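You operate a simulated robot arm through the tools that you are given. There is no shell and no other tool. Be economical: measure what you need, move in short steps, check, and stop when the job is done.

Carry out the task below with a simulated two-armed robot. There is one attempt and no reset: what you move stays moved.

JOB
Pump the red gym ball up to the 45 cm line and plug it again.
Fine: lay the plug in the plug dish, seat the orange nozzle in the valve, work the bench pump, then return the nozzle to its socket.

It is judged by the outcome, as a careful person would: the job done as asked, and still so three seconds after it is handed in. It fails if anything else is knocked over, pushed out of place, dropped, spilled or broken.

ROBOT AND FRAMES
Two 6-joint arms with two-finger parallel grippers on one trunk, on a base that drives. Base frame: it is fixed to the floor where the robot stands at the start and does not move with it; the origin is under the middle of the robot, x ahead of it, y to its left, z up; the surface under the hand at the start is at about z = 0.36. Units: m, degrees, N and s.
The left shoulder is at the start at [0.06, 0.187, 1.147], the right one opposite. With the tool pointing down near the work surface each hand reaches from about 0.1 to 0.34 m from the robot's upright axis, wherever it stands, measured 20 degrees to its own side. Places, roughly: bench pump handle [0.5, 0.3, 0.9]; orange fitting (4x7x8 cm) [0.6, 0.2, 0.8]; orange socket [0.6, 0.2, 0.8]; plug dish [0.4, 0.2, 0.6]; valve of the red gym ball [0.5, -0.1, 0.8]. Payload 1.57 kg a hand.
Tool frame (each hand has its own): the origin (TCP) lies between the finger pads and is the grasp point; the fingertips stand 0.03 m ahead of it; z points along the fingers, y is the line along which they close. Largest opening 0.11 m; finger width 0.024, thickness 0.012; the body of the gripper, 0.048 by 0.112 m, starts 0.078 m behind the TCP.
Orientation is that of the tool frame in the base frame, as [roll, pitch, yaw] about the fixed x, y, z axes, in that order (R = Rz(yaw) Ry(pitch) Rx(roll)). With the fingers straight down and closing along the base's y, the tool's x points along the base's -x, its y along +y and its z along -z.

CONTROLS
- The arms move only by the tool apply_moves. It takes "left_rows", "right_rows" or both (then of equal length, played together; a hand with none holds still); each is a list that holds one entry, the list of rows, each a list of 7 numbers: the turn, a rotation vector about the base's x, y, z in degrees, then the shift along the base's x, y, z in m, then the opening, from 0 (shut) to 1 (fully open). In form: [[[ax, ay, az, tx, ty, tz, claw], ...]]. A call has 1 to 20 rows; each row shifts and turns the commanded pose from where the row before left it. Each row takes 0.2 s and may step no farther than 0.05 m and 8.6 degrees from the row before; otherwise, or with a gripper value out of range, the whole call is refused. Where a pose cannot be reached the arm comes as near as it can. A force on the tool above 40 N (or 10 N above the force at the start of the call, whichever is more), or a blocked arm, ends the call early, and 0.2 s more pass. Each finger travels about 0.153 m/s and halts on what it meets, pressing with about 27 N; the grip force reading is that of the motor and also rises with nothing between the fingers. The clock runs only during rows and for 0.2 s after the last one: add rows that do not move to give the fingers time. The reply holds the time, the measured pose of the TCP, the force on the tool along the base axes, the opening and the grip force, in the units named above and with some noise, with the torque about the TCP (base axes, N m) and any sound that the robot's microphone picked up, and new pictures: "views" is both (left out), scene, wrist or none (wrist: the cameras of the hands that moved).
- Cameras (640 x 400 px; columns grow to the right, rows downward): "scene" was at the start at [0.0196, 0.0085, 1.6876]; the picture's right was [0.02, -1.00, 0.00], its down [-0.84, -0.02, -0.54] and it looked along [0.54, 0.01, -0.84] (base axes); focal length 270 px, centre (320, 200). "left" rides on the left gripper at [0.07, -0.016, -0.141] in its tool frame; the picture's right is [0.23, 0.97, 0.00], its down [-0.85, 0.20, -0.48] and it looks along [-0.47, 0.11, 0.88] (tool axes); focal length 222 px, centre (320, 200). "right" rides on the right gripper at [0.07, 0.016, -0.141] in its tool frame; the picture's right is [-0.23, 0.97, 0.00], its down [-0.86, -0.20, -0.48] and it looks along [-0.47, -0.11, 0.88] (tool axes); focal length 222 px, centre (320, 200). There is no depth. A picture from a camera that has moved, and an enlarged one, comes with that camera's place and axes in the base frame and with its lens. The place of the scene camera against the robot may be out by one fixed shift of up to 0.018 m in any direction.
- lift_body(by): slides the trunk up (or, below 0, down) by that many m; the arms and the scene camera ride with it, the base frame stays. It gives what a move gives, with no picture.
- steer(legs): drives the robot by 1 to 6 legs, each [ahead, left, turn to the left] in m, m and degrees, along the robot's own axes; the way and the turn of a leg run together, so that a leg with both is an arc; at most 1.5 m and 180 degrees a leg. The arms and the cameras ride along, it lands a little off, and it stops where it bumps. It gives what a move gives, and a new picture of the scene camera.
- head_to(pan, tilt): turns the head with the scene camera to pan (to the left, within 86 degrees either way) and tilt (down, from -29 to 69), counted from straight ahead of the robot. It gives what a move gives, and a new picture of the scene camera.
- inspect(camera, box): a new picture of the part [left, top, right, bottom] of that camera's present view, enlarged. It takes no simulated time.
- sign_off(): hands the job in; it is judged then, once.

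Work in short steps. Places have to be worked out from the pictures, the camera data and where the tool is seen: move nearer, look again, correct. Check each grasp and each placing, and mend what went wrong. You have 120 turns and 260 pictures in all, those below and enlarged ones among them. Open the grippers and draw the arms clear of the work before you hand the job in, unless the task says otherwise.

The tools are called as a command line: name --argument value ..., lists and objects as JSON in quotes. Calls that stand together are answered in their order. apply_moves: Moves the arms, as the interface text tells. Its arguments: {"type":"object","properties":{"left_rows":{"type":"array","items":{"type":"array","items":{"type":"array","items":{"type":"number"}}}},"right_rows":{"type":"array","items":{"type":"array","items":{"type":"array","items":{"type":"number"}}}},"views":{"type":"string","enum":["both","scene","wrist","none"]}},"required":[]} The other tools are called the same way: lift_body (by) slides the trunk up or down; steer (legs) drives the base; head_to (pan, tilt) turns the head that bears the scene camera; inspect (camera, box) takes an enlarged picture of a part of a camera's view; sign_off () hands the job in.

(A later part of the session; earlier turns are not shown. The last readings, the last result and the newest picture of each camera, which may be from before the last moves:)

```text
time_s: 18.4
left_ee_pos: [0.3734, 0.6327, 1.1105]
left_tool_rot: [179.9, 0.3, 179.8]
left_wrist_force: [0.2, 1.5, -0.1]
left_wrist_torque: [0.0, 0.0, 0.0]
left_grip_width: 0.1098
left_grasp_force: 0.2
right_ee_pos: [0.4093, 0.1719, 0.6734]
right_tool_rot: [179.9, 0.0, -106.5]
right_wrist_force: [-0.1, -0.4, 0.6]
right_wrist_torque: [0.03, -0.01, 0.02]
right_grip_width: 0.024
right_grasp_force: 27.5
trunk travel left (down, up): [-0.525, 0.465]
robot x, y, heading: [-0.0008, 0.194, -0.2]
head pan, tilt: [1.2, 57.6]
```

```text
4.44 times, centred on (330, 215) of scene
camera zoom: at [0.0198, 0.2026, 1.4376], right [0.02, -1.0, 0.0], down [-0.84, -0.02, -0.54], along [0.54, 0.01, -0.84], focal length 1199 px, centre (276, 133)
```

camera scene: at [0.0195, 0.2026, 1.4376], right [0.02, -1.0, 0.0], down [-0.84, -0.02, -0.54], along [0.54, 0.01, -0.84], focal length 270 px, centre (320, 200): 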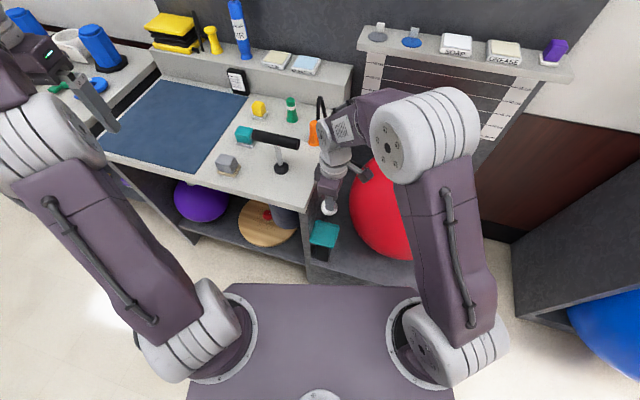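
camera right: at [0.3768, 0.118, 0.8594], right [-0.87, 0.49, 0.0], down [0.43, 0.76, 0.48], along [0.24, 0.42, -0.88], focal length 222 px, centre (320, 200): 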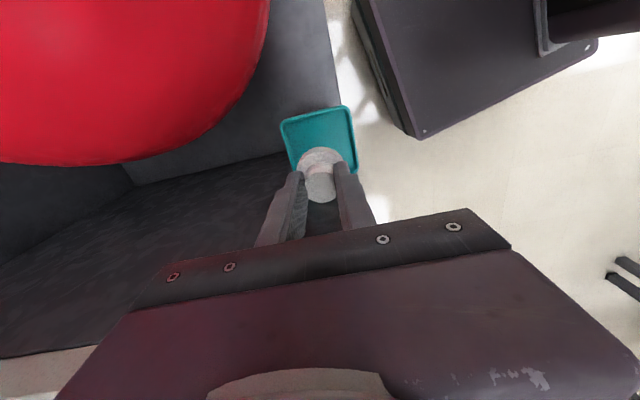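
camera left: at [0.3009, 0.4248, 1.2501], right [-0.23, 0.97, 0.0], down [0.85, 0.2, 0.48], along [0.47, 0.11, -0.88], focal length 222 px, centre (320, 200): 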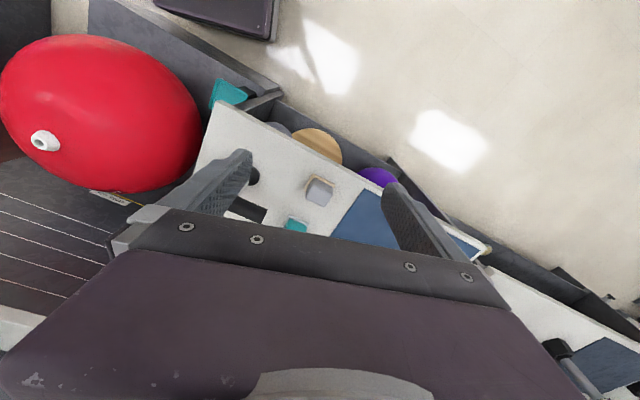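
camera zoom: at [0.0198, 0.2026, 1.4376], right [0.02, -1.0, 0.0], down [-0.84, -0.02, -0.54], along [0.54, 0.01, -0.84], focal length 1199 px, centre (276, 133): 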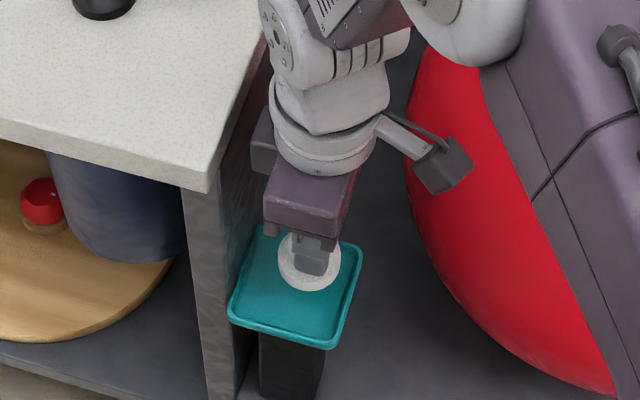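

No contact yet. Two more centimetres in small steps.

apply_moves --right_rows '[[[0, 0, 0, 0, 0, -0.007, 0.1], [0, 0, 0, 0, 0, -0.007, 0.1], [0, 0, 0, 0, 0, 0, 0.1]]]' --views "none"

inspect --camera "scene" --box '[310, 200, 350, 250]'

inspect --camera "right" --box '[240, 80, 400, 240]'

```text
time_s: 19.1
left_ee_pos: [0.3731, 0.634, 1.1115]
left_tool_rot: [179.9, 0.2, 179.7]
left_wrist_force: [-0.1, 0.0, -0.4]
left_wrist_torque: [0.02, 0.03, 0.02]
left_grip_width: 0.11
left_grasp_force: 0.1
right_ee_pos: [0.4099, 0.1714, 0.6557]
right_tool_rot: [-180.0, 0.0, -106.4]
right_wrist_force: [-1.4, 0.9, 0.1]
right_wrist_torque: [0.01, 0.02, 0.01]
right_grip_width: 0.0242
right_grasp_force: 26.9
trunk travel left (down, up): [-0.525, 0.465]
robot x, y, heading: [0.0025, 0.194, -0.1]
head pan, tilt: [1.2, 57.6]
```

```text
8.00 times, centred on (330, 225) of scene
camera zoom: at [0.0198, 0.2026, 1.4376], right [0.02, -1.0, 0.0], down [-0.84, -0.02, -0.54], along [0.54, 0.01, -0.84], focal length 2158 px, centre (240, 0)
```

zoom: 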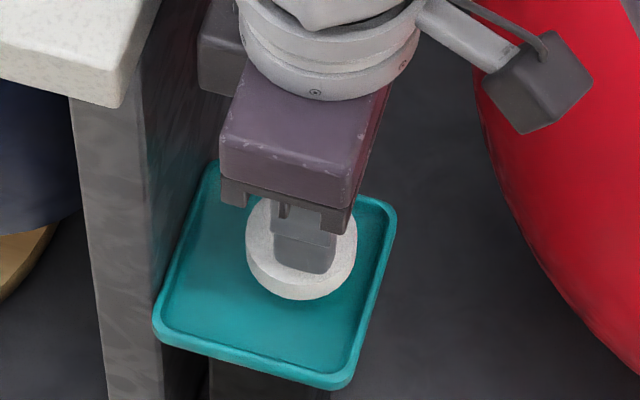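

```text
2.50 times, centred on (320, 160) of right
camera zoom: at [0.3745, 0.1102, 0.798], right [-0.87, 0.49, 0.0], down [0.43, 0.76, 0.48], along [0.24, 0.42, -0.88], focal length 555 px, centre (320, 300)
```

zoom: 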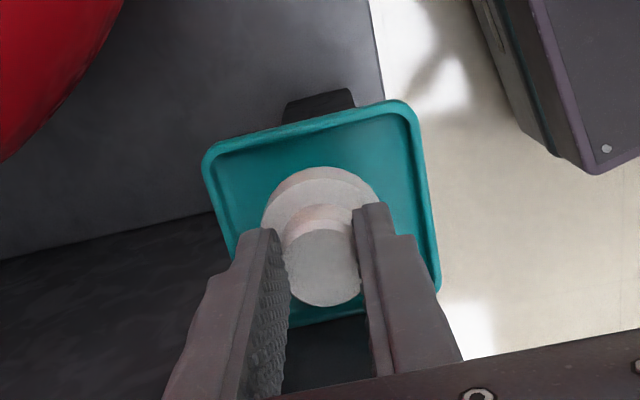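

Still free, and well centred. Another 1.5 cm down.

apply_moves --right_rows '[[[0, 0, 0, 0, 0, -0.005, 0.1], [0, 0, 0, 0, 0, -0.005, 0.1], [0, 0, 0, 0, 0, -0.005, 0.1], [0, 0, 0, 0, 0, 0, 0.1]]]' --views "none"

inspect --camera "scene" --box '[310, 200, 350, 250]'

```text
time_s: 20.1
left_ee_pos: [0.3723, 0.6337, 1.1102]
left_tool_rot: [179.9, 0.1, 179.9]
left_wrist_force: [-0.6, 0.9, 0.2]
left_wrist_torque: [-0.01, 0.02, -0.02]
left_grip_width: 0.1101
left_grasp_force: 0.1
right_ee_pos: [0.4101, 0.1712, 0.6422]
right_tool_rot: [-180.0, 0.0, -106.4]
right_wrist_force: [0.4, -0.7, 0.0]
right_wrist_torque: [0.01, -0.01, -0.03]
right_grip_width: 0.0239
right_grasp_force: 27.3
trunk travel left (down, up): [-0.525, 0.465]
robot x, y, heading: [0.0005, 0.189, -0.5]
head pan, tilt: [1.2, 57.6]
```

```text
8.00 times, centred on (330, 225) of scene
camera zoom: at [0.0198, 0.2026, 1.4376], right [0.02, -1.0, 0.0], down [-0.84, -0.02, -0.54], along [0.54, 0.01, -0.84], focal length 2158 px, centre (240, 0)
```

zoom: 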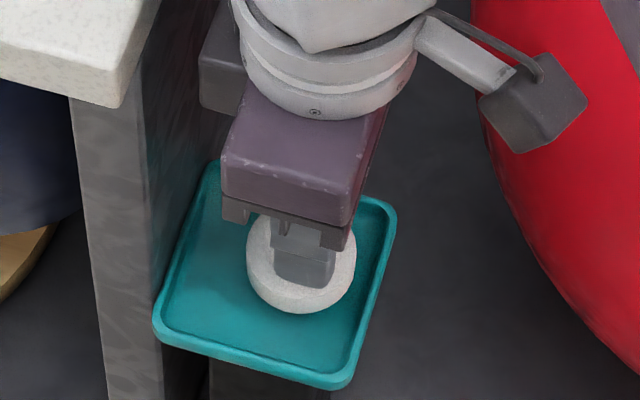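

Still no contact, so down another 1.5 cm.

apply_moves --right_rows '[[[0, 0, 0, 0, 0, -0.005, 0.1], [0, 0, 0, 0, 0, -0.005, 0.1], [0, 0, 0, 0, 0, -0.005, 0.1], [0, 0, 0, 0, 0, 0, 0.1]]]' --views "none"

inspect --camera "scene" --box '[310, 200, 350, 250]'

inspect --camera "right" --box '[240, 80, 400, 240]'

```text
time_s: 21.1
left_ee_pos: [0.3727, 0.6327, 1.1103]
left_tool_rot: [179.8, 0.2, 179.9]
left_wrist_force: [-0.3, -0.6, -0.1]
left_wrist_torque: [0.03, 0.0, 0.0]
left_grip_width: 0.1098
left_grasp_force: 0.0
right_ee_pos: [0.4112, 0.1714, 0.6271]
right_tool_rot: [-179.9, 0.0, -106.5]
right_wrist_force: [-0.3, 1.2, 0.4]
right_wrist_torque: [-0.04, -0.02, 0.0]
right_grip_width: 0.0241
right_grasp_force: 27.4
trunk travel left (down, up): [-0.525, 0.465]
robot x, y, heading: [0.0023, 0.1959, -0.3]
head pan, tilt: [1.2, 57.6]
```

```text
8.00 times, centred on (330, 225) of scene
camera zoom: at [0.0198, 0.2026, 1.4376], right [0.02, -1.0, 0.0], down [-0.84, -0.02, -0.54], along [0.54, 0.01, -0.84], focal length 2158 px, centre (240, 0)
```

zoom: 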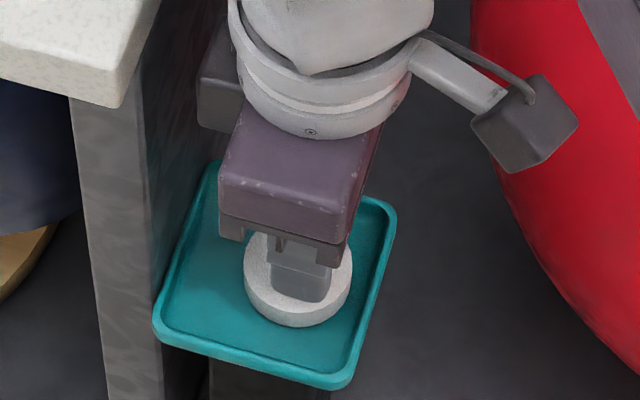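

```text
2.50 times, centred on (320, 160) of right
camera zoom: at [0.3754, 0.111, 0.7684], right [-0.87, 0.49, 0.0], down [0.43, 0.76, 0.48], along [0.24, 0.42, -0.88], focal length 555 px, centre (320, 300)
```

zoom: 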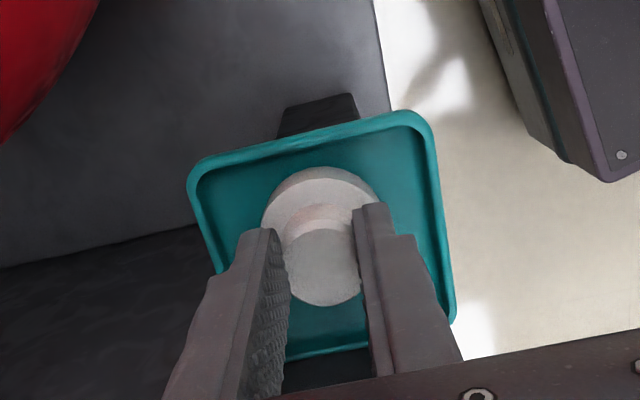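

Centred well and still hanging free; I continue down 1.5 cm.

apply_moves --right_rows '[[[0, 0, 0, 0, 0, -0.005, 0.1], [0, 0, 0, 0, 0, -0.005, 0.1], [0, 0, 0, 0, 0, -0.005, 0.1], [0, 0, 0, 0, 0, 0, 0.1]]]' --views "none"

inspect --camera "scene" --box '[310, 200, 350, 250]'

```text
time_s: 22.1
left_ee_pos: [0.37, 0.6329, 1.1109]
left_tool_rot: [179.8, 0.3, 179.8]
left_wrist_force: [0.2, 0.7, 0.2]
left_wrist_torque: [-0.01, 0.0, -0.03]
left_grip_width: 0.1099
left_grasp_force: 0.0
right_ee_pos: [0.4125, 0.1711, 0.6127]
right_tool_rot: [-179.8, 0.1, -106.4]
right_wrist_force: [4.1, 0.2, 29.7]
right_wrist_torque: [0.21, -0.06, -0.01]
right_grip_width: 0.0246
right_grasp_force: 26.9
trunk travel left (down, up): [-0.525, 0.465]
robot x, y, heading: [0.0014, 0.1941, -0.4]
head pan, tilt: [1.2, 57.6]
```

```text
8.00 times, centred on (330, 225) of scene
camera zoom: at [0.017, 0.2028, 1.4377], right [0.02, -1.0, 0.0], down [-0.84, -0.02, -0.54], along [0.54, 0.01, -0.84], focal length 2158 px, centre (240, 0)
```

zoom: 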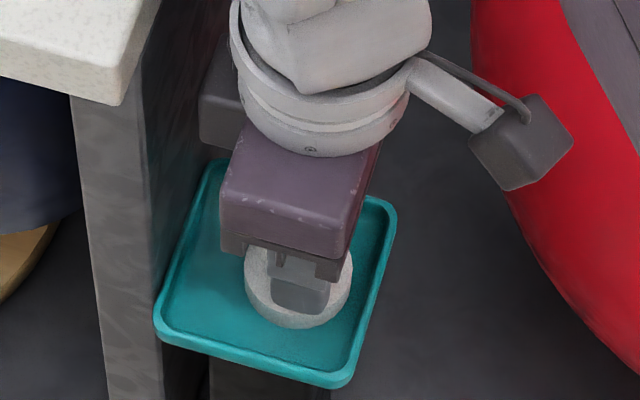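

Contact: 30 N up at TCP z 0.613. I relieve it by raising a few millimetres, then open gradually.

apply_moves --right_rows '[[[0, 0, 0, 0, 0, 0.004, 0.1], [0, 0, 0, 0, 0, 0.001, 0.1], [0, 0, 0, 0, 0, 0, 0.25], [0, 0, 0, 0, 0, 0, 0.4], [0, 0, 0, 0, 0, 0, 0.45]]]' --views "none"

inspect --camera "scene" --box '[310, 200, 350, 250]'

inspect --camera "right" --box '[240, 80, 400, 240]'

```text
time_s: 23.4
left_ee_pos: [0.3726, 0.6332, 1.1103]
left_tool_rot: [179.9, 0.2, 179.8]
left_wrist_force: [-0.4, 1.3, 0.0]
left_wrist_torque: [0.03, 0.03, 0.02]
left_grip_width: 0.1099
left_grasp_force: 0.0
right_ee_pos: [0.4104, 0.1719, 0.6161]
right_tool_rot: [180.0, -0.1, -106.5]
right_wrist_force: [0.1, 0.4, 0.7]
right_wrist_torque: [-0.01, 0.01, 0.03]
right_grip_width: 0.0494
right_grasp_force: 0.0
trunk travel left (down, up): [-0.525, 0.465]
robot x, y, heading: [-0.0006, 0.1938, -0.4]
head pan, tilt: [1.2, 57.6]
```

```text
8.00 times, centred on (330, 225) of scene
camera zoom: at [0.0199, 0.2027, 1.4376], right [0.02, -1.0, 0.0], down [-0.84, -0.02, -0.54], along [0.54, 0.01, -0.84], focal length 2158 px, centre (240, 0)
```

zoom: 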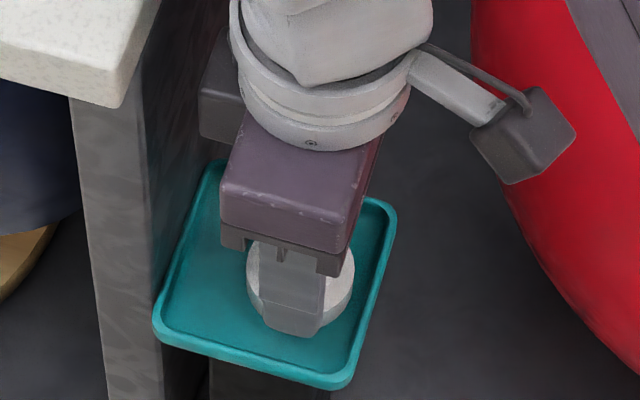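

```text
2.50 times, centred on (320, 160) of right
camera zoom: at [0.3764, 0.1105, 0.7582], right [-0.87, 0.49, 0.0], down [0.43, 0.76, 0.48], along [0.24, 0.42, -0.88], focal length 555 px, centre (320, 300)
```

zoom: 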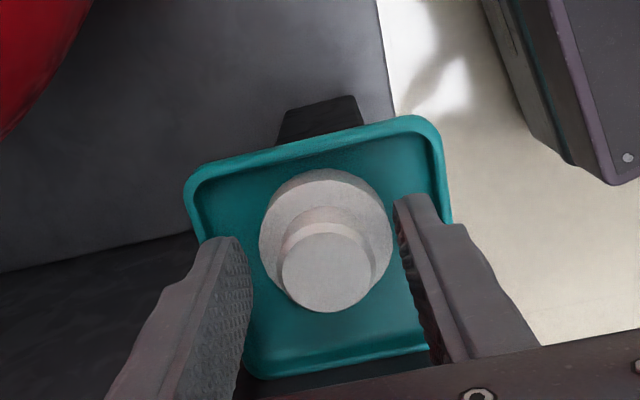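

The plug stands upright in the middle of the dish (regrasp pose: TCP [0.411,0.172,0.616], yaw -106.5). I draw the right hand straight up, then raise the trunk 0.2 m for more reach at bench height.

apply_moves --right_rows '[[[0, 0, 0, 0, 0, 0.02, 0.5], [0, 0, 0, 0, 0, 0.04, 0.5], [0, 0, 0, 0, 0, 0.04, 0.5], [0, 0, 0, 0, 0, 0.04, 0.5], [0, 0, 0, 0, 0, 0.04, 0.5]]]' --views "none"

lift_body --by 0.2

steer --legs '[[0.04, 0.04, 0]]'

```text
time_s: 24.6
left_ee_pos: [0.3731, 0.6323, 1.1113]
left_tool_rot: [180.0, 0.1, 179.7]
left_wrist_force: [-0.8, -0.3, 0.3]
left_wrist_torque: [0.0, 0.01, -0.01]
left_grip_width: 0.1097
left_grasp_force: 0.1
right_ee_pos: [0.4098, 0.1701, 0.7982]
right_tool_rot: [-180.0, 0.0, -106.4]
right_wrist_force: [-0.6, 0.4, 0.8]
right_wrist_torque: [-0.02, -0.03, 0.01]
right_grip_width: 0.0549
right_grasp_force: 0.0
trunk travel left (down, up): [-0.525, 0.465]
robot x, y, heading: [0.0019, 0.1915, -0.4]
head pan, tilt: [1.2, 57.6]
```

```text
time_s: 26.7
left_ee_pos: [0.3724, 0.6334, 1.3109]
left_tool_rot: [179.9, 0.3, 179.7]
left_wrist_force: [-0.6, -0.6, -0.5]
left_wrist_torque: [-0.01, -0.03, -0.03]
left_grip_width: 0.11
left_grasp_force: 0.0
right_ee_pos: [0.4104, 0.1683, 0.9963]
right_tool_rot: [179.9, 0.0, -106.3]
right_wrist_force: [-0.2, -0.3, 0.3]
right_wrist_torque: [-0.02, -0.02, 0.04]
right_grip_width: 0.0548
right_grasp_force: 0.1
trunk travel left (down, up): [-0.725, 0.265]
robot x, y, heading: [-0.0027, 0.1928, -0.3]
head pan, tilt: [1.2, 57.6]
```

```text
time_s: 27.7
left_ee_pos: [0.4078, 0.6684, 1.3128]
left_tool_rot: [179.6, 0.4, 179.8]
left_wrist_force: [-0.1, -0.4, -0.1]
left_wrist_torque: [0.02, -0.04, 0.03]
left_grip_width: 0.1101
left_grasp_force: 0.1
right_ee_pos: [0.4474, 0.206, 0.9989]
right_tool_rot: [-179.9, 0.3, -106.4]
right_wrist_force: [-1.1, -0.6, 0.7]
right_wrist_torque: [0.05, -0.01, 0.05]
right_grip_width: 0.0551
right_grasp_force: 0.1
trunk travel left (down, up): [-0.725, 0.265]
robot x, y, heading: [0.041, 0.23, -0.5]
head pan, tilt: [1.2, 57.6]
camera scene: at [0.0547, 0.237, 1.6377], right [0.02, -1.0, 0.0], down [-0.84, -0.01, -0.54], along [0.54, 0.01, -0.84], focal length 270 px, centre (320, 200)
```

scene: 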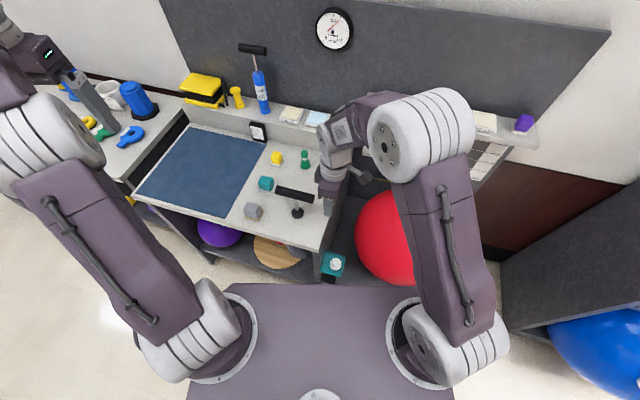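

Plug rests in the dish. Now I bring the right hand above the nozzle, turning it back so the fingers close across the bench's width, clear of the hose.

apply_moves --right_rows '[[[0, 0, -8.2, 0.0145, 0.001, 0.01, 1], [0, 0, -8.2, 0.0145, 0.001, 0.01, 1], [0, 0, -8.2, 0.0145, 0.001, 0.005, 1], [0, 0, -8.2, 0.0145, 0.001, 0.0, 1], [0, 0, -8.2, 0.0145, 0.001, 0.0, 1], [0, 0, -8.2, 0.0145, 0.001, 0.0, 1], [0, 0, -8.2, 0.0145, 0.001, 0.0, 1], [0, 0, -8.2, 0.0145, 0.001, 0.0, 1], [0, 0, -8.2, 0.0145, 0.001, 0.0, 1], [0, 0, -8.2, 0.0145, 0.001, 0.0, 1], [0, 0, -8.2, 0.0145, 0.001, 0.0, 1], [0, 0, 0, 0, 0, 0, 1]]]' --views "both"

```text
time_s: 30.3
left_ee_pos: [0.4122, 0.6726, 1.311]
left_tool_rot: [179.7, 0.2, 179.8]
left_wrist_force: [1.0, 1.0, -0.1]
left_wrist_torque: [-0.03, -0.01, 0.01]
left_grip_width: 0.1099
left_grasp_force: 0.1
right_ee_pos: [0.6076, 0.2181, 1.0206]
right_tool_rot: [180.0, 0.0, 163.3]
right_wrist_force: [0.4, 0.5, 1.1]
right_wrist_torque: [0.01, 0.03, 0.02]
right_grip_width: 0.11
right_grasp_force: 0.0
trunk travel left (down, up): [-0.725, 0.265]
robot x, y, heading: [0.0403, 0.2347, -0.4]
head pan, tilt: [1.2, 57.6]
camera scene: at [0.0588, 0.2416, 1.6376], right [0.02, -1.0, 0.0], down [-0.84, -0.02, -0.54], along [0.54, 0.01, -0.84], focal length 270 px, centre (320, 200)
camera right: at [0.5453, 0.2549, 1.162], right [0.5, 0.87, 0.0], down [0.76, -0.44, 0.48], along [0.41, -0.24, -0.88], focal length 222 px, centre (320, 200)
```

scene: 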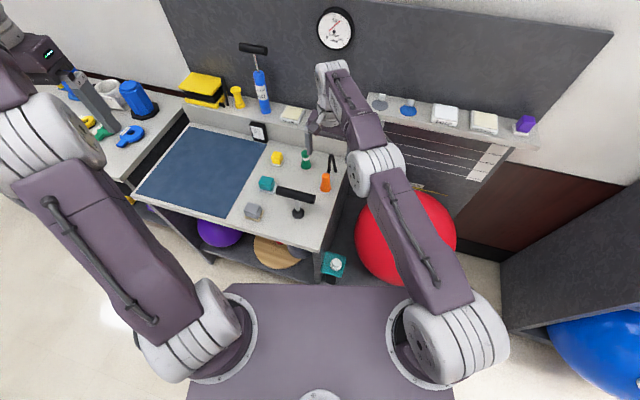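
right: 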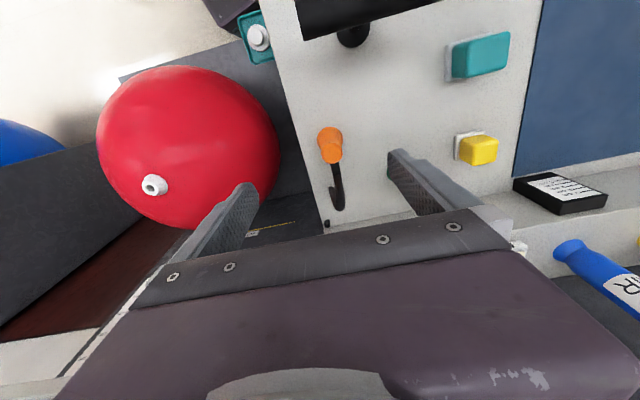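

I zoom on the nozzle and its hose from the wrist, and compare with the scene.

inspect --camera "right" --box '[280, 110, 380, 230]'

inspect --camera "scene" --box '[260, 140, 360, 230]'

```text
3.33 times, centred on (330, 170) of right
camera zoom: at [0.5453, 0.2549, 1.162], right [0.5, 0.87, 0.0], down [0.76, -0.44, 0.48], along [0.41, -0.24, -0.88], focal length 740 px, centre (287, 300)
```

zoom: 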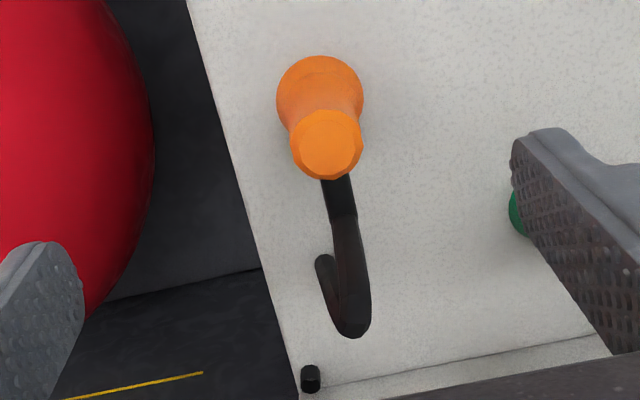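

```text
4.44 times, centred on (310, 185) of scene
camera zoom: at [0.0588, 0.2416, 1.6376], right [0.02, -1.0, 0.0], down [-0.84, -0.02, -0.54], along [0.54, 0.01, -0.84], focal length 1199 px, centre (364, 267)
```

zoom: 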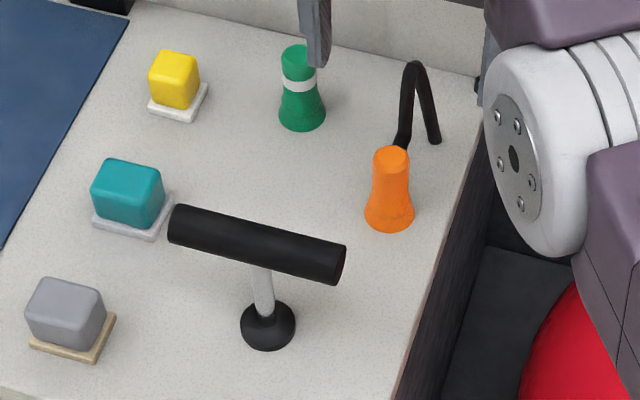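

The nozzle stands at about [0.623,0.227], top 0.885, with the hose arching up behind it to about z 0.95. I align and lower to TCP 0.92 first, with a look.

apply_moves --right_rows '[[[0, 0, 0, 0.008, 0.005, 0, 0.75], [0, 0, 0, 0.005, 0.004, -0.02, 0.75], [0, 0, 0, 0, 0, -0.04, 0.75], [0, 0, 0, 0, 0, -0.04, 0.75], [0, 0, 0, 0, 0, 0, 0.75]]]' --views "wrist"

inspect --camera "scene" --box '[290, 130, 370, 210]'

```text
time_s: 31.5
left_ee_pos: [0.4121, 0.6725, 1.3113]
left_tool_rot: [179.8, 0.2, 179.7]
left_wrist_force: [0.0, -0.6, 1.2]
left_wrist_torque: [0.01, -0.04, 0.02]
left_grip_width: 0.1102
left_grasp_force: 0.0
right_ee_pos: [0.6086, 0.22, 0.9201]
right_tool_rot: [-179.9, 0.0, 163.4]
right_wrist_force: [0.4, 0.8, -1.1]
right_wrist_torque: [-0.01, 0.02, -0.03]
right_grip_width: 0.0822
right_grasp_force: 0.0
right hand out of reach, approached as far as the arm can: row 1, 2
trunk travel left (down, up): [-0.725, 0.265]
robot x, y, heading: [0.0438, 0.2344, -0.3]
head pan, tilt: [1.2, 57.6]
camera right: at [0.5458, 0.256, 1.0623], right [0.5, 0.87, 0.0], down [0.76, -0.44, 0.48], along [0.42, -0.24, -0.88], focal length 222 px, centre (320, 200)
```

right: 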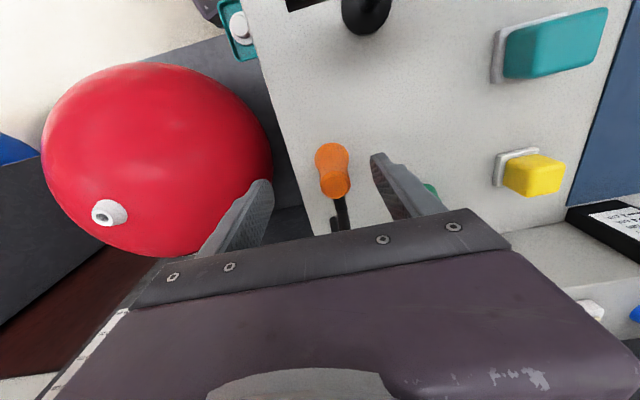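

```text
5.00 times, centred on (330, 170) of scene
camera zoom: at [0.059, 0.2417, 1.6376], right [0.02, -1.0, 0.0], down [-0.84, -0.02, -0.54], along [0.54, 0.01, -0.84], focal length 1348 px, centre (270, 350)
```

zoom: 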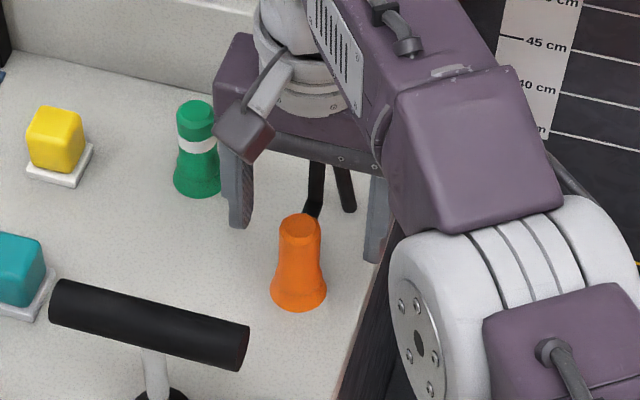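

The hand is about 13 mm short of the nozzle (nozzle at about [0.622,0.225]) and at its reach limit. I raise a little and drive 2.5 cm ahead.

apply_moves --right_rows '[[[0, 0, 0, 0, 0, 0.03, 0.75], [0, 0, 0, 0, 0, 0, 0.75]]]' --views "none"

steer --legs '[[0.025, 0, 0]]'

```text
time_s: 32.1
left_ee_pos: [0.4119, 0.6714, 1.3107]
left_tool_rot: [179.9, 0.3, 179.8]
left_wrist_force: [-0.5, -0.5, -0.1]
left_wrist_torque: [0.0, 0.0, -0.02]
left_grip_width: 0.1102
left_grasp_force: 0.0
right_ee_pos: [0.6075, 0.2211, 0.9519]
right_tool_rot: [180.0, -0.1, 163.4]
right_wrist_force: [0.2, 0.8, -0.1]
right_wrist_torque: [0.0, 0.01, -0.05]
right_grip_width: 0.0826
right_grasp_force: 0.1
trunk travel left (down, up): [-0.725, 0.265]
robot x, y, heading: [0.0402, 0.2303, -0.1]
head pan, tilt: [1.2, 57.6]
```

```text
time_s: 32.9
left_ee_pos: [0.431, 0.6721, 1.3113]
left_tool_rot: [179.9, 0.5, 179.8]
left_wrist_force: [-0.4, -0.4, 1.0]
left_wrist_torque: [0.01, -0.04, 0.01]
left_grip_width: 0.11
left_grasp_force: 0.1
right_ee_pos: [0.63, 0.2189, 0.9544]
right_tool_rot: [179.9, 0.2, 163.4]
right_wrist_force: [-0.5, -1.2, 0.3]
right_wrist_torque: [-0.02, -0.05, -0.03]
right_grip_width: 0.0822
right_grasp_force: 0.0
trunk travel left (down, up): [-0.725, 0.265]
robot x, y, heading: [0.0662, 0.235, -0.2]
head pan, tilt: [1.2, 57.6]
camera scene: at [0.0776, 0.2413, 1.6377], right [0.02, -1.0, 0.0], down [-0.84, -0.02, -0.54], along [0.54, 0.01, -0.84], focal length 270 px, centre (320, 200)
```

scene: 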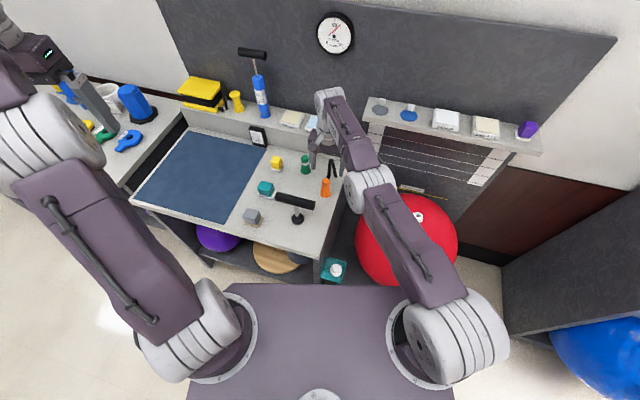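

Now within reach. I align to [0.622,0.225] and lower to 0.91, then check centring in the wrist view.

apply_moves --right_rows '[[[0, 0, 0, -0.005, 0.005, 0, 0.75], [0, 0, 0, 0, 0, -0.02, 0.75], [0, 0, 0, 0, 0, -0.02, 0.75], [0, 0, 0, 0, 0, 0, 0.75]]]' --views "none"

inspect --camera "right" --box '[240, 100, 440, 240]'

inspect --camera "scene" --box '[290, 130, 370, 210]'

```text
time_s: 33.9
left_ee_pos: [0.4376, 0.672, 1.3102]
left_tool_rot: [179.8, 0.2, 179.9]
left_wrist_force: [-0.4, -0.9, 0.1]
left_wrist_torque: [-0.01, 0.01, 0.01]
left_grip_width: 0.1099
left_grasp_force: 0.1
right_ee_pos: [0.6285, 0.2248, 0.9105]
right_tool_rot: [-179.9, -0.1, 163.4]
right_wrist_force: [-0.3, 1.0, -0.3]
right_wrist_torque: [-0.02, -0.05, 0.02]
right_grip_width: 0.0826
right_grasp_force: 0.1
trunk travel left (down, up): [-0.725, 0.265]
robot x, y, heading: [0.0656, 0.2364, -0.3]
head pan, tilt: [1.2, 57.6]
```

```text
2.86 times, centred on (340, 170) of right
camera zoom: at [0.5668, 0.2624, 1.0518], right [0.5, 0.87, 0.0], down [0.76, -0.43, 0.48], along [0.41, -0.24, -0.88], focal length 635 px, centre (263, 286)
```

zoom: 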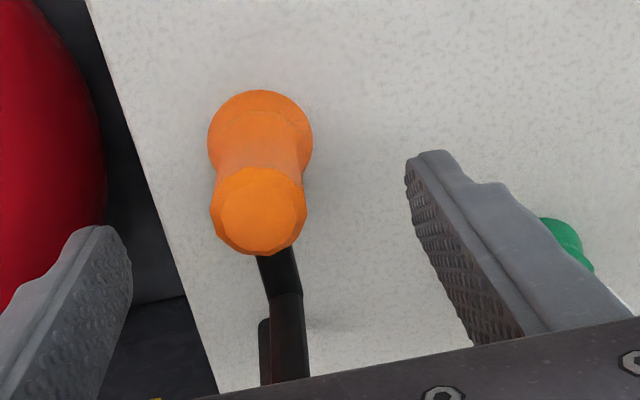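

```text
5.00 times, centred on (330, 170) of scene
camera zoom: at [0.0836, 0.2417, 1.6376], right [0.02, -1.0, 0.0], down [-0.84, -0.02, -0.54], along [0.54, 0.01, -0.84], focal length 1348 px, centre (270, 350)
```

zoom: 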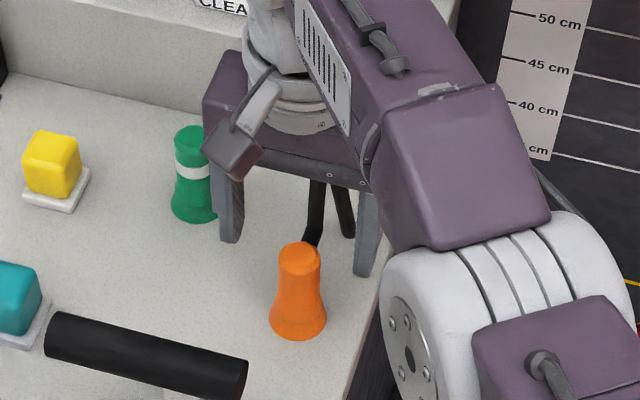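

The nozzle axis is about 4 mm nearer me than the tool. I correct, lower to TCP about 0.876 and close on the barrel.

apply_moves --right_rows '[[[0, 0, 0, -0.004, 0.002, 0, 0.75], [0, 0, 0, 0, 0, -0.018, 0.75], [0, 0, 0, 0, 0, -0.016, 0.75], [0, 0, 0, 0, 0, 0, 0.75]]]' --views "none"

inspect --camera "right" --box '[240, 100, 440, 240]'

inspect --camera "scene" --box '[290, 130, 370, 210]'

```text
time_s: 34.9
left_ee_pos: [0.4382, 0.673, 1.3107]
left_tool_rot: [179.8, 0.4, 179.8]
left_wrist_force: [-0.4, 0.8, 0.3]
left_wrist_torque: [-0.02, 0.04, -0.03]
left_grip_width: 0.1097
left_grasp_force: 0.0
right_ee_pos: [0.6275, 0.2296, 0.8766]
right_tool_rot: [-179.9, -0.1, 163.4]
right_wrist_force: [0.0, 0.6, -0.3]
right_wrist_torque: [-0.01, 0.02, 0.0]
right_grip_width: 0.0827
right_grasp_force: 0.1
right hand out of reach, approached as far as the arm can: row 1
trunk travel left (down, up): [-0.725, 0.265]
robot x, y, heading: [0.0623, 0.232, -0.0]
head pan, tilt: [1.2, 57.6]
```

```text
2.86 times, centred on (340, 170) of right
camera zoom: at [0.5657, 0.2657, 1.0186], right [0.5, 0.87, 0.0], down [0.76, -0.44, 0.48], along [0.42, -0.24, -0.88], focal length 635 px, centre (263, 286)
```

zoom: 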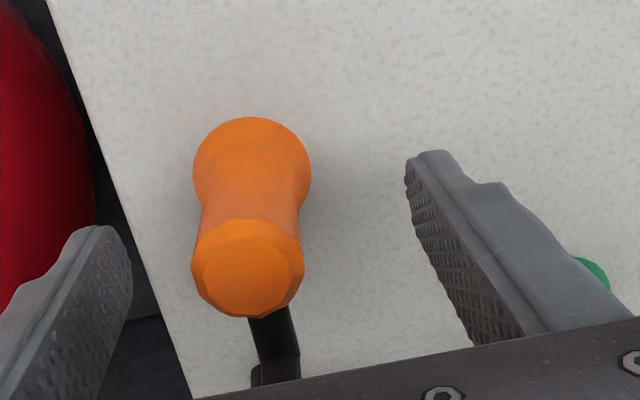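

```text
5.00 times, centred on (330, 170) of scene
camera zoom: at [0.0845, 0.2415, 1.6376], right [0.02, -1.0, 0.0], down [-0.84, -0.02, -0.54], along [0.54, 0.01, -0.84], focal length 1348 px, centre (270, 350)
```

zoom: 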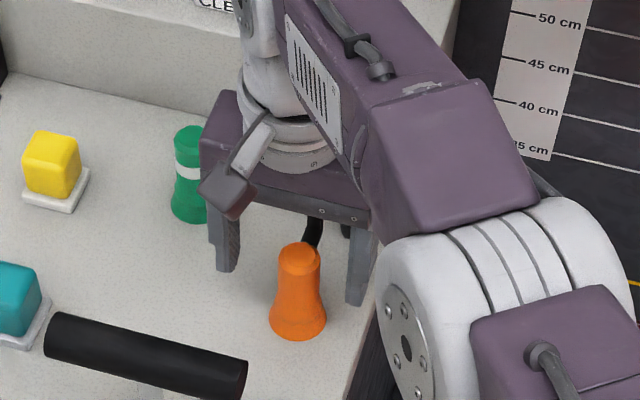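

A small centring correction of about [-0.005,-0.001], then I close on the nozzle.

apply_moves --right_rows '[[[0, 0, 0, -0.005, -0.0015, 0, 0.75], [0, 0, 0, 0, 0, -0.002, 0.6], [0, 0, 0, 0, 0, 0, 0.4], [0, 0, 0, 0, 0, 0, 0.15], [0, 0, 0, 0, 0, 0, 0.15], [0, 0, 0, 0, 0, 0, 0.15]]]' --views "none"

inspect --camera "right" --box '[240, 100, 440, 240]'

inspect --camera "scene" --box '[290, 130, 370, 210]'

```text
time_s: 36.3
left_ee_pos: [0.437, 0.6731, 1.3109]
left_tool_rot: [179.8, 0.2, 179.9]
left_wrist_force: [0.0, -0.4, 0.5]
left_wrist_torque: [0.03, -0.02, 0.01]
left_grip_width: 0.11
left_grasp_force: 0.1
right_ee_pos: [0.6237, 0.2271, 0.8745]
right_tool_rot: [-179.9, -0.2, 163.4]
right_wrist_force: [0.9, -0.9, 1.0]
right_wrist_torque: [-0.04, -0.02, 0.0]
right_grip_width: 0.0294
right_grasp_force: 27.6
trunk travel left (down, up): [-0.725, 0.265]
robot x, y, heading: [0.0674, 0.2305, -0.3]
head pan, tilt: [1.2, 57.6]
```

```text
2.86 times, centred on (340, 170) of right
camera zoom: at [0.5623, 0.264, 1.0164], right [0.5, 0.87, 0.0], down [0.76, -0.43, 0.48], along [0.41, -0.24, -0.88], focal length 635 px, centre (263, 286)
```

zoom: 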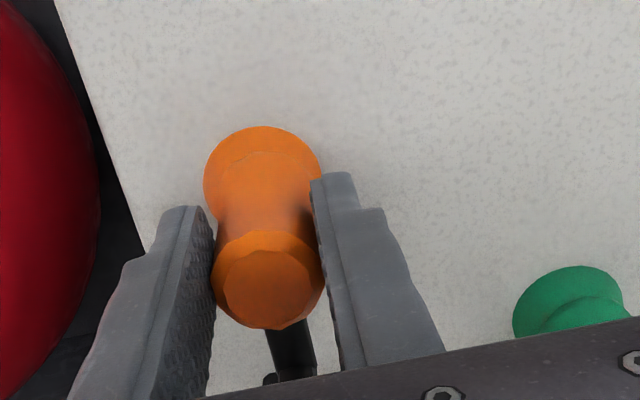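

```text
5.00 times, centred on (330, 170) of scene
camera zoom: at [0.0845, 0.2414, 1.6376], right [0.02, -1.0, 0.0], down [-0.84, -0.02, -0.54], along [0.54, 0.01, -0.84], focal length 1348 px, centre (270, 350)
```

zoom: 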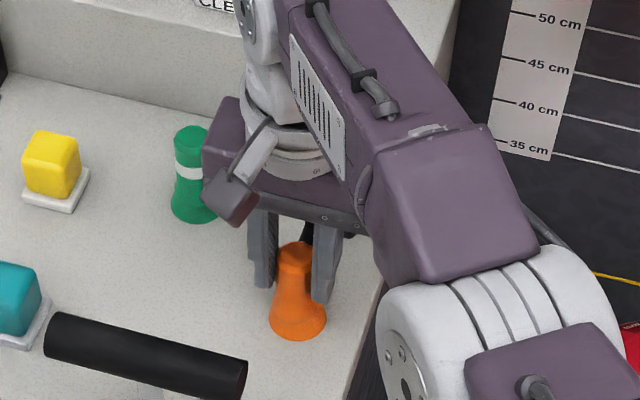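

The nozzle is gripped at 29 mm (socket grasp pose: TCP [0.6237,0.2271,0.8745], yaw 163.4). I lift it straight up.

apply_moves --right_rows '[[[0, 0, 0, 0, 0, 0.006, 0.15], [0, 0, 0, 0, 0, 0.01, 0.15], [0, 0, 0, 0, 0, 0.02, 0.15], [0, 0, 0, 0, 0, 0.03, 0.15], [0, 0, 0, 0, 0, 0.03, 0.15], [0, 0, 0, 0, 0, 0, 0.15]]]' --views "both"

```text
time_s: 37.7
left_ee_pos: [0.4382, 0.6722, 1.3107]
left_tool_rot: [179.8, 0.1, 179.7]
left_wrist_force: [-0.1, -0.4, 1.0]
left_wrist_torque: [0.0, 0.01, -0.04]
left_grip_width: 0.1101
left_grasp_force: 0.0
right_ee_pos: [0.628, 0.2299, 0.9724]
right_tool_rot: [-179.8, -0.1, 163.4]
right_wrist_force: [-0.2, 0.3, -0.5]
right_wrist_torque: [-0.03, 0.02, 0.01]
right_grip_width: 0.0296
right_grasp_force: 27.2
right hand out of reach, approached as far as the arm can: row 3
trunk travel left (down, up): [-0.725, 0.265]
robot x, y, heading: [0.0682, 0.2315, -0.2]
head pan, tilt: [1.2, 57.6]
camera scene: at [0.085, 0.2414, 1.6376], right [0.02, -1.0, 0.0], down [-0.84, -0.02, -0.54], along [0.54, 0.01, -0.84], focal length 270 px, centre (320, 200)
camera right: at [0.5678, 0.2664, 1.1125], right [0.5, 0.87, 0.0], down [0.76, -0.44, 0.48], along [0.41, -0.24, -0.88], focal length 222 px, centre (320, 200)
```

scene: 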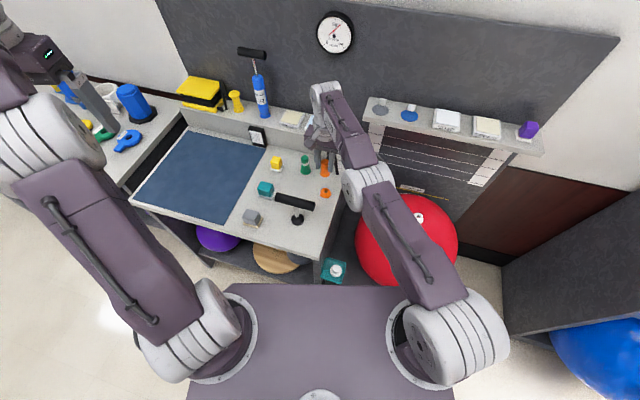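
right: 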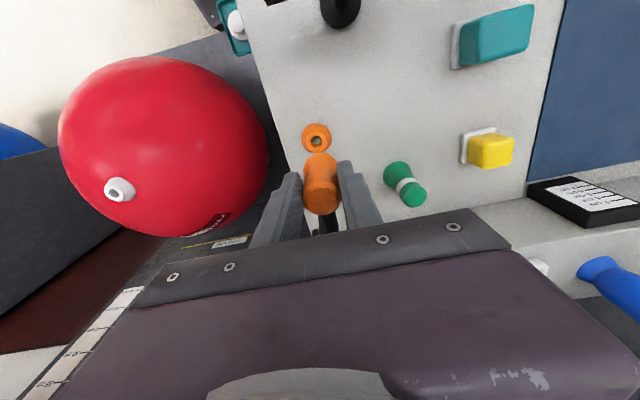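

The nozzle has come out; an orange cone socket with a hole stays on the bench. I zoom to learn its shape and the nozzle's tip.

inspect --camera "scene" --box '[290, 140, 360, 210]'

inspect --camera "right" --box '[270, 110, 370, 240]'

inspect --camera "right" --box '[80, 150, 180, 230]'

```text
5.71 times, centred on (325, 175) of scene
camera zoom: at [0.085, 0.2414, 1.6376], right [0.02, -1.0, 0.0], down [-0.84, -0.02, -0.54], along [0.54, 0.01, -0.84], focal length 1541 px, centre (291, 343)
```

zoom: 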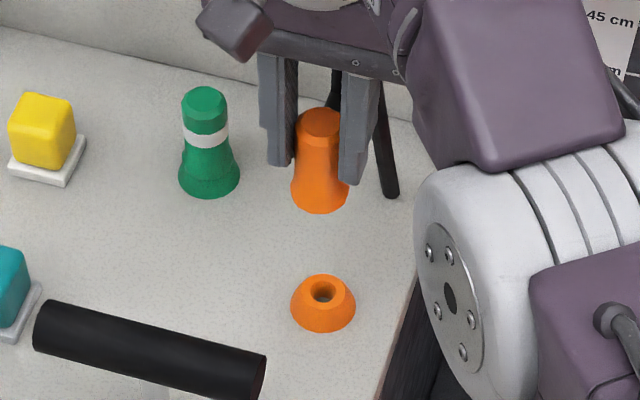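

```text
3.08 times, centred on (320, 175) of right
camera zoom: at [0.5678, 0.2664, 1.1125], right [0.5, 0.87, 0.0], down [0.76, -0.44, 0.48], along [0.41, -0.24, -0.88], focal length 684 px, centre (320, 277)
```

zoom: 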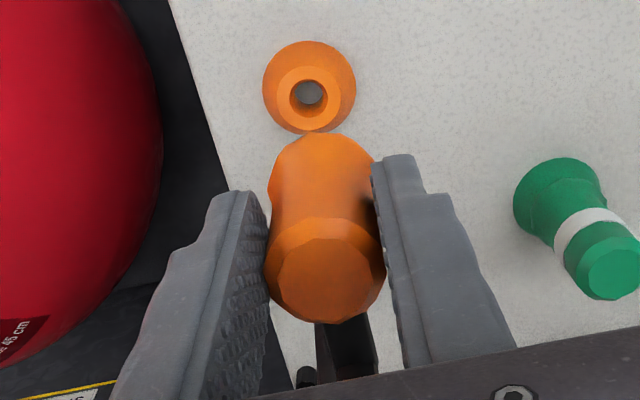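

```text
5.00 times, centred on (130, 190) of right
camera zoom: at [0.5678, 0.2664, 1.1125], right [0.5, 0.87, 0.0], down [0.76, -0.44, 0.48], along [0.41, -0.24, -0.88], focal length 1111 px, centre (1270, 250)
```

zoom: 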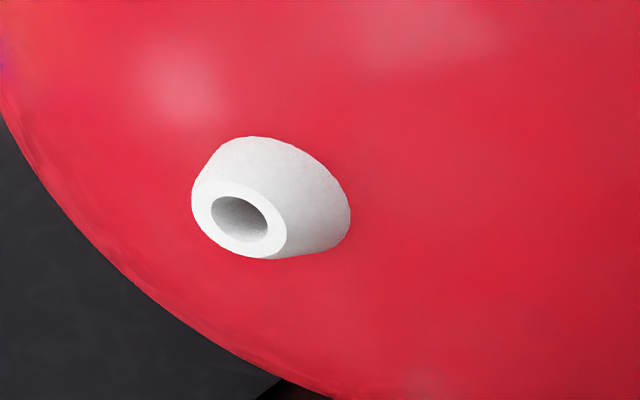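

The socket is a small cone like the valve, so the nozzle seats on it about 7.5 cm below TCP to base. I carry the nozzle at this height to above the valve.

apply_moves --right_rows '[[[0, 0, 0, -0.01, -0.037, 0.005, 0.15], [0, 0, 0, -0.01, -0.037, 0.0, 0.15], [0, 0, 0, -0.01, -0.037, 0, 0.15], [0, 0, 0, -0.01, -0.037, 0, 0.15], [0, 0, 0, -0.01, -0.037, 0, 0.15], [0, 0, 0, -0.01, -0.037, 0, 0.15], [0, 0, 0, -0.01, -0.037, 0, 0.15], [0, 0, 0, -0.01, -0.037, 0, 0.15], [0, 0, 0, -0.01, -0.037, 0, 0.15], [0, 0, 0, 0, 0, 0, 0.15]]]' --views "both"

```text
time_s: 39.9
left_ee_pos: [0.4385, 0.6736, 1.3114]
left_tool_rot: [179.8, 0.2, 179.8]
left_wrist_force: [-0.2, 0.6, 0.7]
left_wrist_torque: [-0.02, 0.01, 0.01]
left_grip_width: 0.11
left_grasp_force: 0.1
right_ee_pos: [0.6463, -0.0826, 0.9779]
right_tool_rot: [179.9, -0.1, 163.4]
right_wrist_force: [-0.8, -0.6, -0.2]
right_wrist_torque: [0.01, -0.01, -0.01]
right_grip_width: 0.0295
right_grasp_force: 26.8
right hand out of reach, approached as far as the arm can: row 1, 2, 3, 4, 5, 6, 7, 8, 9
trunk travel left (down, up): [-0.725, 0.265]
robot x, y, heading: [0.0631, 0.2342, -0.2]
head pan, tilt: [1.2, 57.6]
camera scene: at [0.0848, 0.2422, 1.6376], right [0.02, -1.0, 0.0], down [-0.84, -0.02, -0.54], along [0.54, 0.01, -0.84], focal length 270 px, centre (320, 200)
camera right: at [0.5846, -0.045, 1.1184], right [0.5, 0.87, 0.0], down [0.76, -0.43, 0.48], along [0.41, -0.24, -0.88], focal length 222 px, centre (320, 200)
```

scene: 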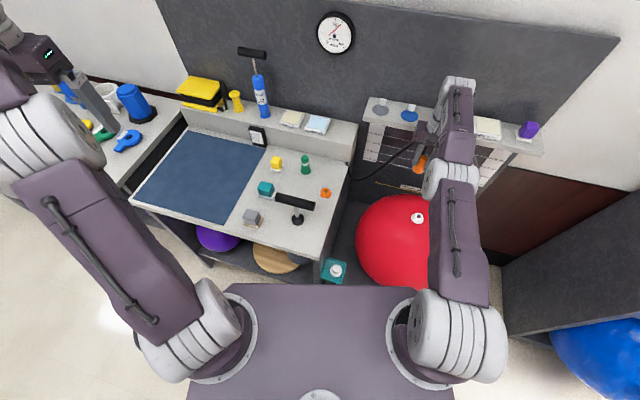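
right: 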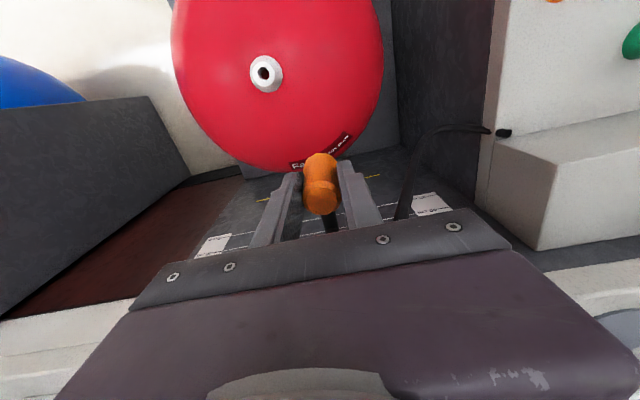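

The hand ended at x 0.646 instead of 0.54, an arm limit on the way. I try pulling back toward the valve in small steps from here.

apply_moves --right_rows '[[[0, 0, 0, -0.02, 0, 0, 0.15], [0, 0, 0, -0.02, 0, 0, 0.15], [0, 0, 0, -0.02, 0, 0, 0.15], [0, 0, 0, -0.02, 0, 0, 0.15], [0, 0, 0, 0, 0, 0, 0.15]]]' --views "none"

```text
time_s: 41.1
left_ee_pos: [0.4375, 0.6716, 1.3105]
left_tool_rot: [179.8, 0.2, 179.7]
left_wrist_force: [0.1, -0.3, -0.2]
left_wrist_torque: [-0.01, -0.01, -0.01]
left_grip_width: 0.1099
left_grasp_force: 0.0
right_ee_pos: [0.6414, -0.1012, 0.9831]
right_tool_rot: [180.0, 0.0, 163.4]
right_wrist_force: [-0.7, 0.6, -0.2]
right_wrist_torque: [-0.02, 0.0, -0.02]
right_grip_width: 0.0298
right_grasp_force: 26.9
right hand out of reach, approached as far as the arm can: row 1, 2, 3, 4
trunk travel left (down, up): [-0.725, 0.265]
robot x, y, heading: [0.0679, 0.2335, -0.0]
head pan, tilt: [1.2, 57.6]
```

It seems the arm is stretched straight, so inward motion is singular. I try combining inward with upward motion.

apply_moves --right_rows '[[[0, 0, 0, -0.01, 0, 0.02, 0.15], [0, 0, 0, -0.01, 0, 0.02, 0.15], [0, 0, 0, -0.01, 0, 0.02, 0.15], [0, 0, 0, 0, 0, 0, 0.15]]]' --views "scene"

```text
time_s: 42.1
left_ee_pos: [0.438, 0.6722, 1.3109]
left_tool_rot: [179.8, 0.2, 179.7]
left_wrist_force: [-0.1, -0.9, -0.4]
left_wrist_torque: [0.03, 0.02, -0.04]
left_grip_width: 0.1102
left_grasp_force: 0.0
right_ee_pos: [0.6329, -0.1073, 1.0457]
right_tool_rot: [-180.0, 0.0, 163.3]
right_wrist_force: [-0.2, -0.2, -1.0]
right_wrist_torque: [-0.02, -0.01, 0.0]
right_grip_width: 0.0295
right_grasp_force: 27.7
right hand out of reach, approached as far as the arm can: row 1, 2, 3
trunk travel left (down, up): [-0.725, 0.265]
robot x, y, heading: [0.0666, 0.2342, -0.3]
head pan, tilt: [1.2, 57.6]
camera scene: at [0.0848, 0.2412, 1.6376], right [0.02, -1.0, 0.0], down [-0.84, -0.02, -0.54], along [0.54, 0.01, -0.84], focal length 270 px, centre (320, 200)
```

scene: 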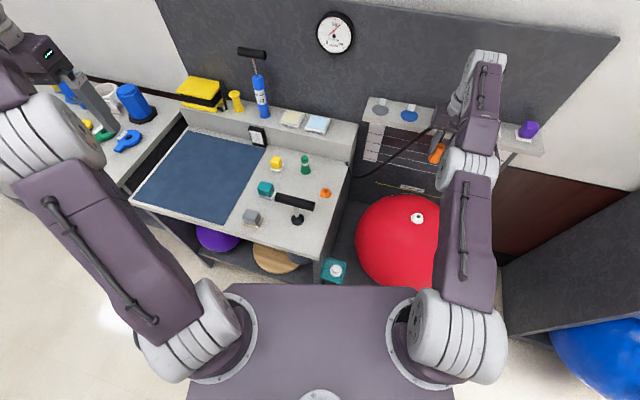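

The stretched elbow lets only near-tangential moves through. Lowering (toward shoulder height) earlier freed it, so I descend with only a slight inward part.

apply_moves --right_rows '[[[0, 0, 0, 0, 0, -0.03, 0.15], [0, 0, 0, 0, 0, -0.03, 0.15], [0, 0, 0, -0.002, 0, -0.02, 0.15], [0, 0, 0, -0.003, 0, -0.01, 0.15], [0, 0, 0, -0.004, 0, 0, 0.15], [0, 0, 0, -0.006, 0, 0, 0.15], [0, 0, 0, -0.01, 0, 0, 0.15], [0, 0, 0, 0, 0, 0, 0.15]]]' --views "none"

```text
time_s: 43.9
left_ee_pos: [0.438, 0.6711, 1.3106]
left_tool_rot: [179.8, 0.2, 179.8]
left_wrist_force: [-0.2, -0.2, 0.5]
left_wrist_torque: [0.02, -0.01, -0.04]
left_grip_width: 0.11
left_grasp_force: 0.0
right_ee_pos: [0.638, -0.1138, 0.959]
right_tool_rot: [179.9, 0.0, 163.3]
right_wrist_force: [-0.1, -0.5, -1.1]
right_wrist_torque: [0.01, 0.0, 0.03]
right_grip_width: 0.0297
right_grasp_force: 26.5
right hand out of reach, approached as far as the arm can: row 1, 3, 4, 5, 6, 7
trunk travel left (down, up): [-0.725, 0.265]
robot x, y, heading: [0.0688, 0.2329, -0.1]
head pan, tilt: [1.2, 57.6]
```

I probe which small moves the arm accepts from here.

apply_moves --right_rows '[[[0, 0, 0, 0, 0, -0.015, 0.15], [0, 0, 0, 0, 0.03, 0, 0.15], [0, 0, 0, 0, 0.03, 0, 0.15], [0, 0, 5, 0, 0, 0, 0.15], [0, 0, 0, -0.02, 0, 0, 0.15], [0, 0, 0, -0.04, 0, 0, 0.15], [0, 5, 0, 0, 0, 0, 0.15], [0, 0, 0, 0, 0, 0, 0.15]]]' --views "none"

```text
time_s: 45.7
left_ee_pos: [0.4378, 0.6721, 1.3114]
left_tool_rot: [179.8, 0.1, 179.9]
left_wrist_force: [0.4, 0.5, -0.1]
left_wrist_torque: [-0.04, 0.01, 0.0]
left_grip_width: 0.1101
left_grasp_force: 0.0
right_ee_pos: [0.6341, -0.0526, 0.9496]
right_tool_rot: [-179.1, -5.0, 168.4]
right_wrist_force: [-0.5, 0.0, -0.6]
right_wrist_torque: [0.02, -0.01, 0.02]
right_grip_width: 0.0297
right_grasp_force: 27.6
right hand out of reach, approached as far as the arm can: row 2, 3, 5, 6, 7
trunk travel left (down, up): [-0.725, 0.265]
robot x, y, heading: [0.0652, 0.2269, -0.4]
head pan, tilt: [1.2, 57.6]
```

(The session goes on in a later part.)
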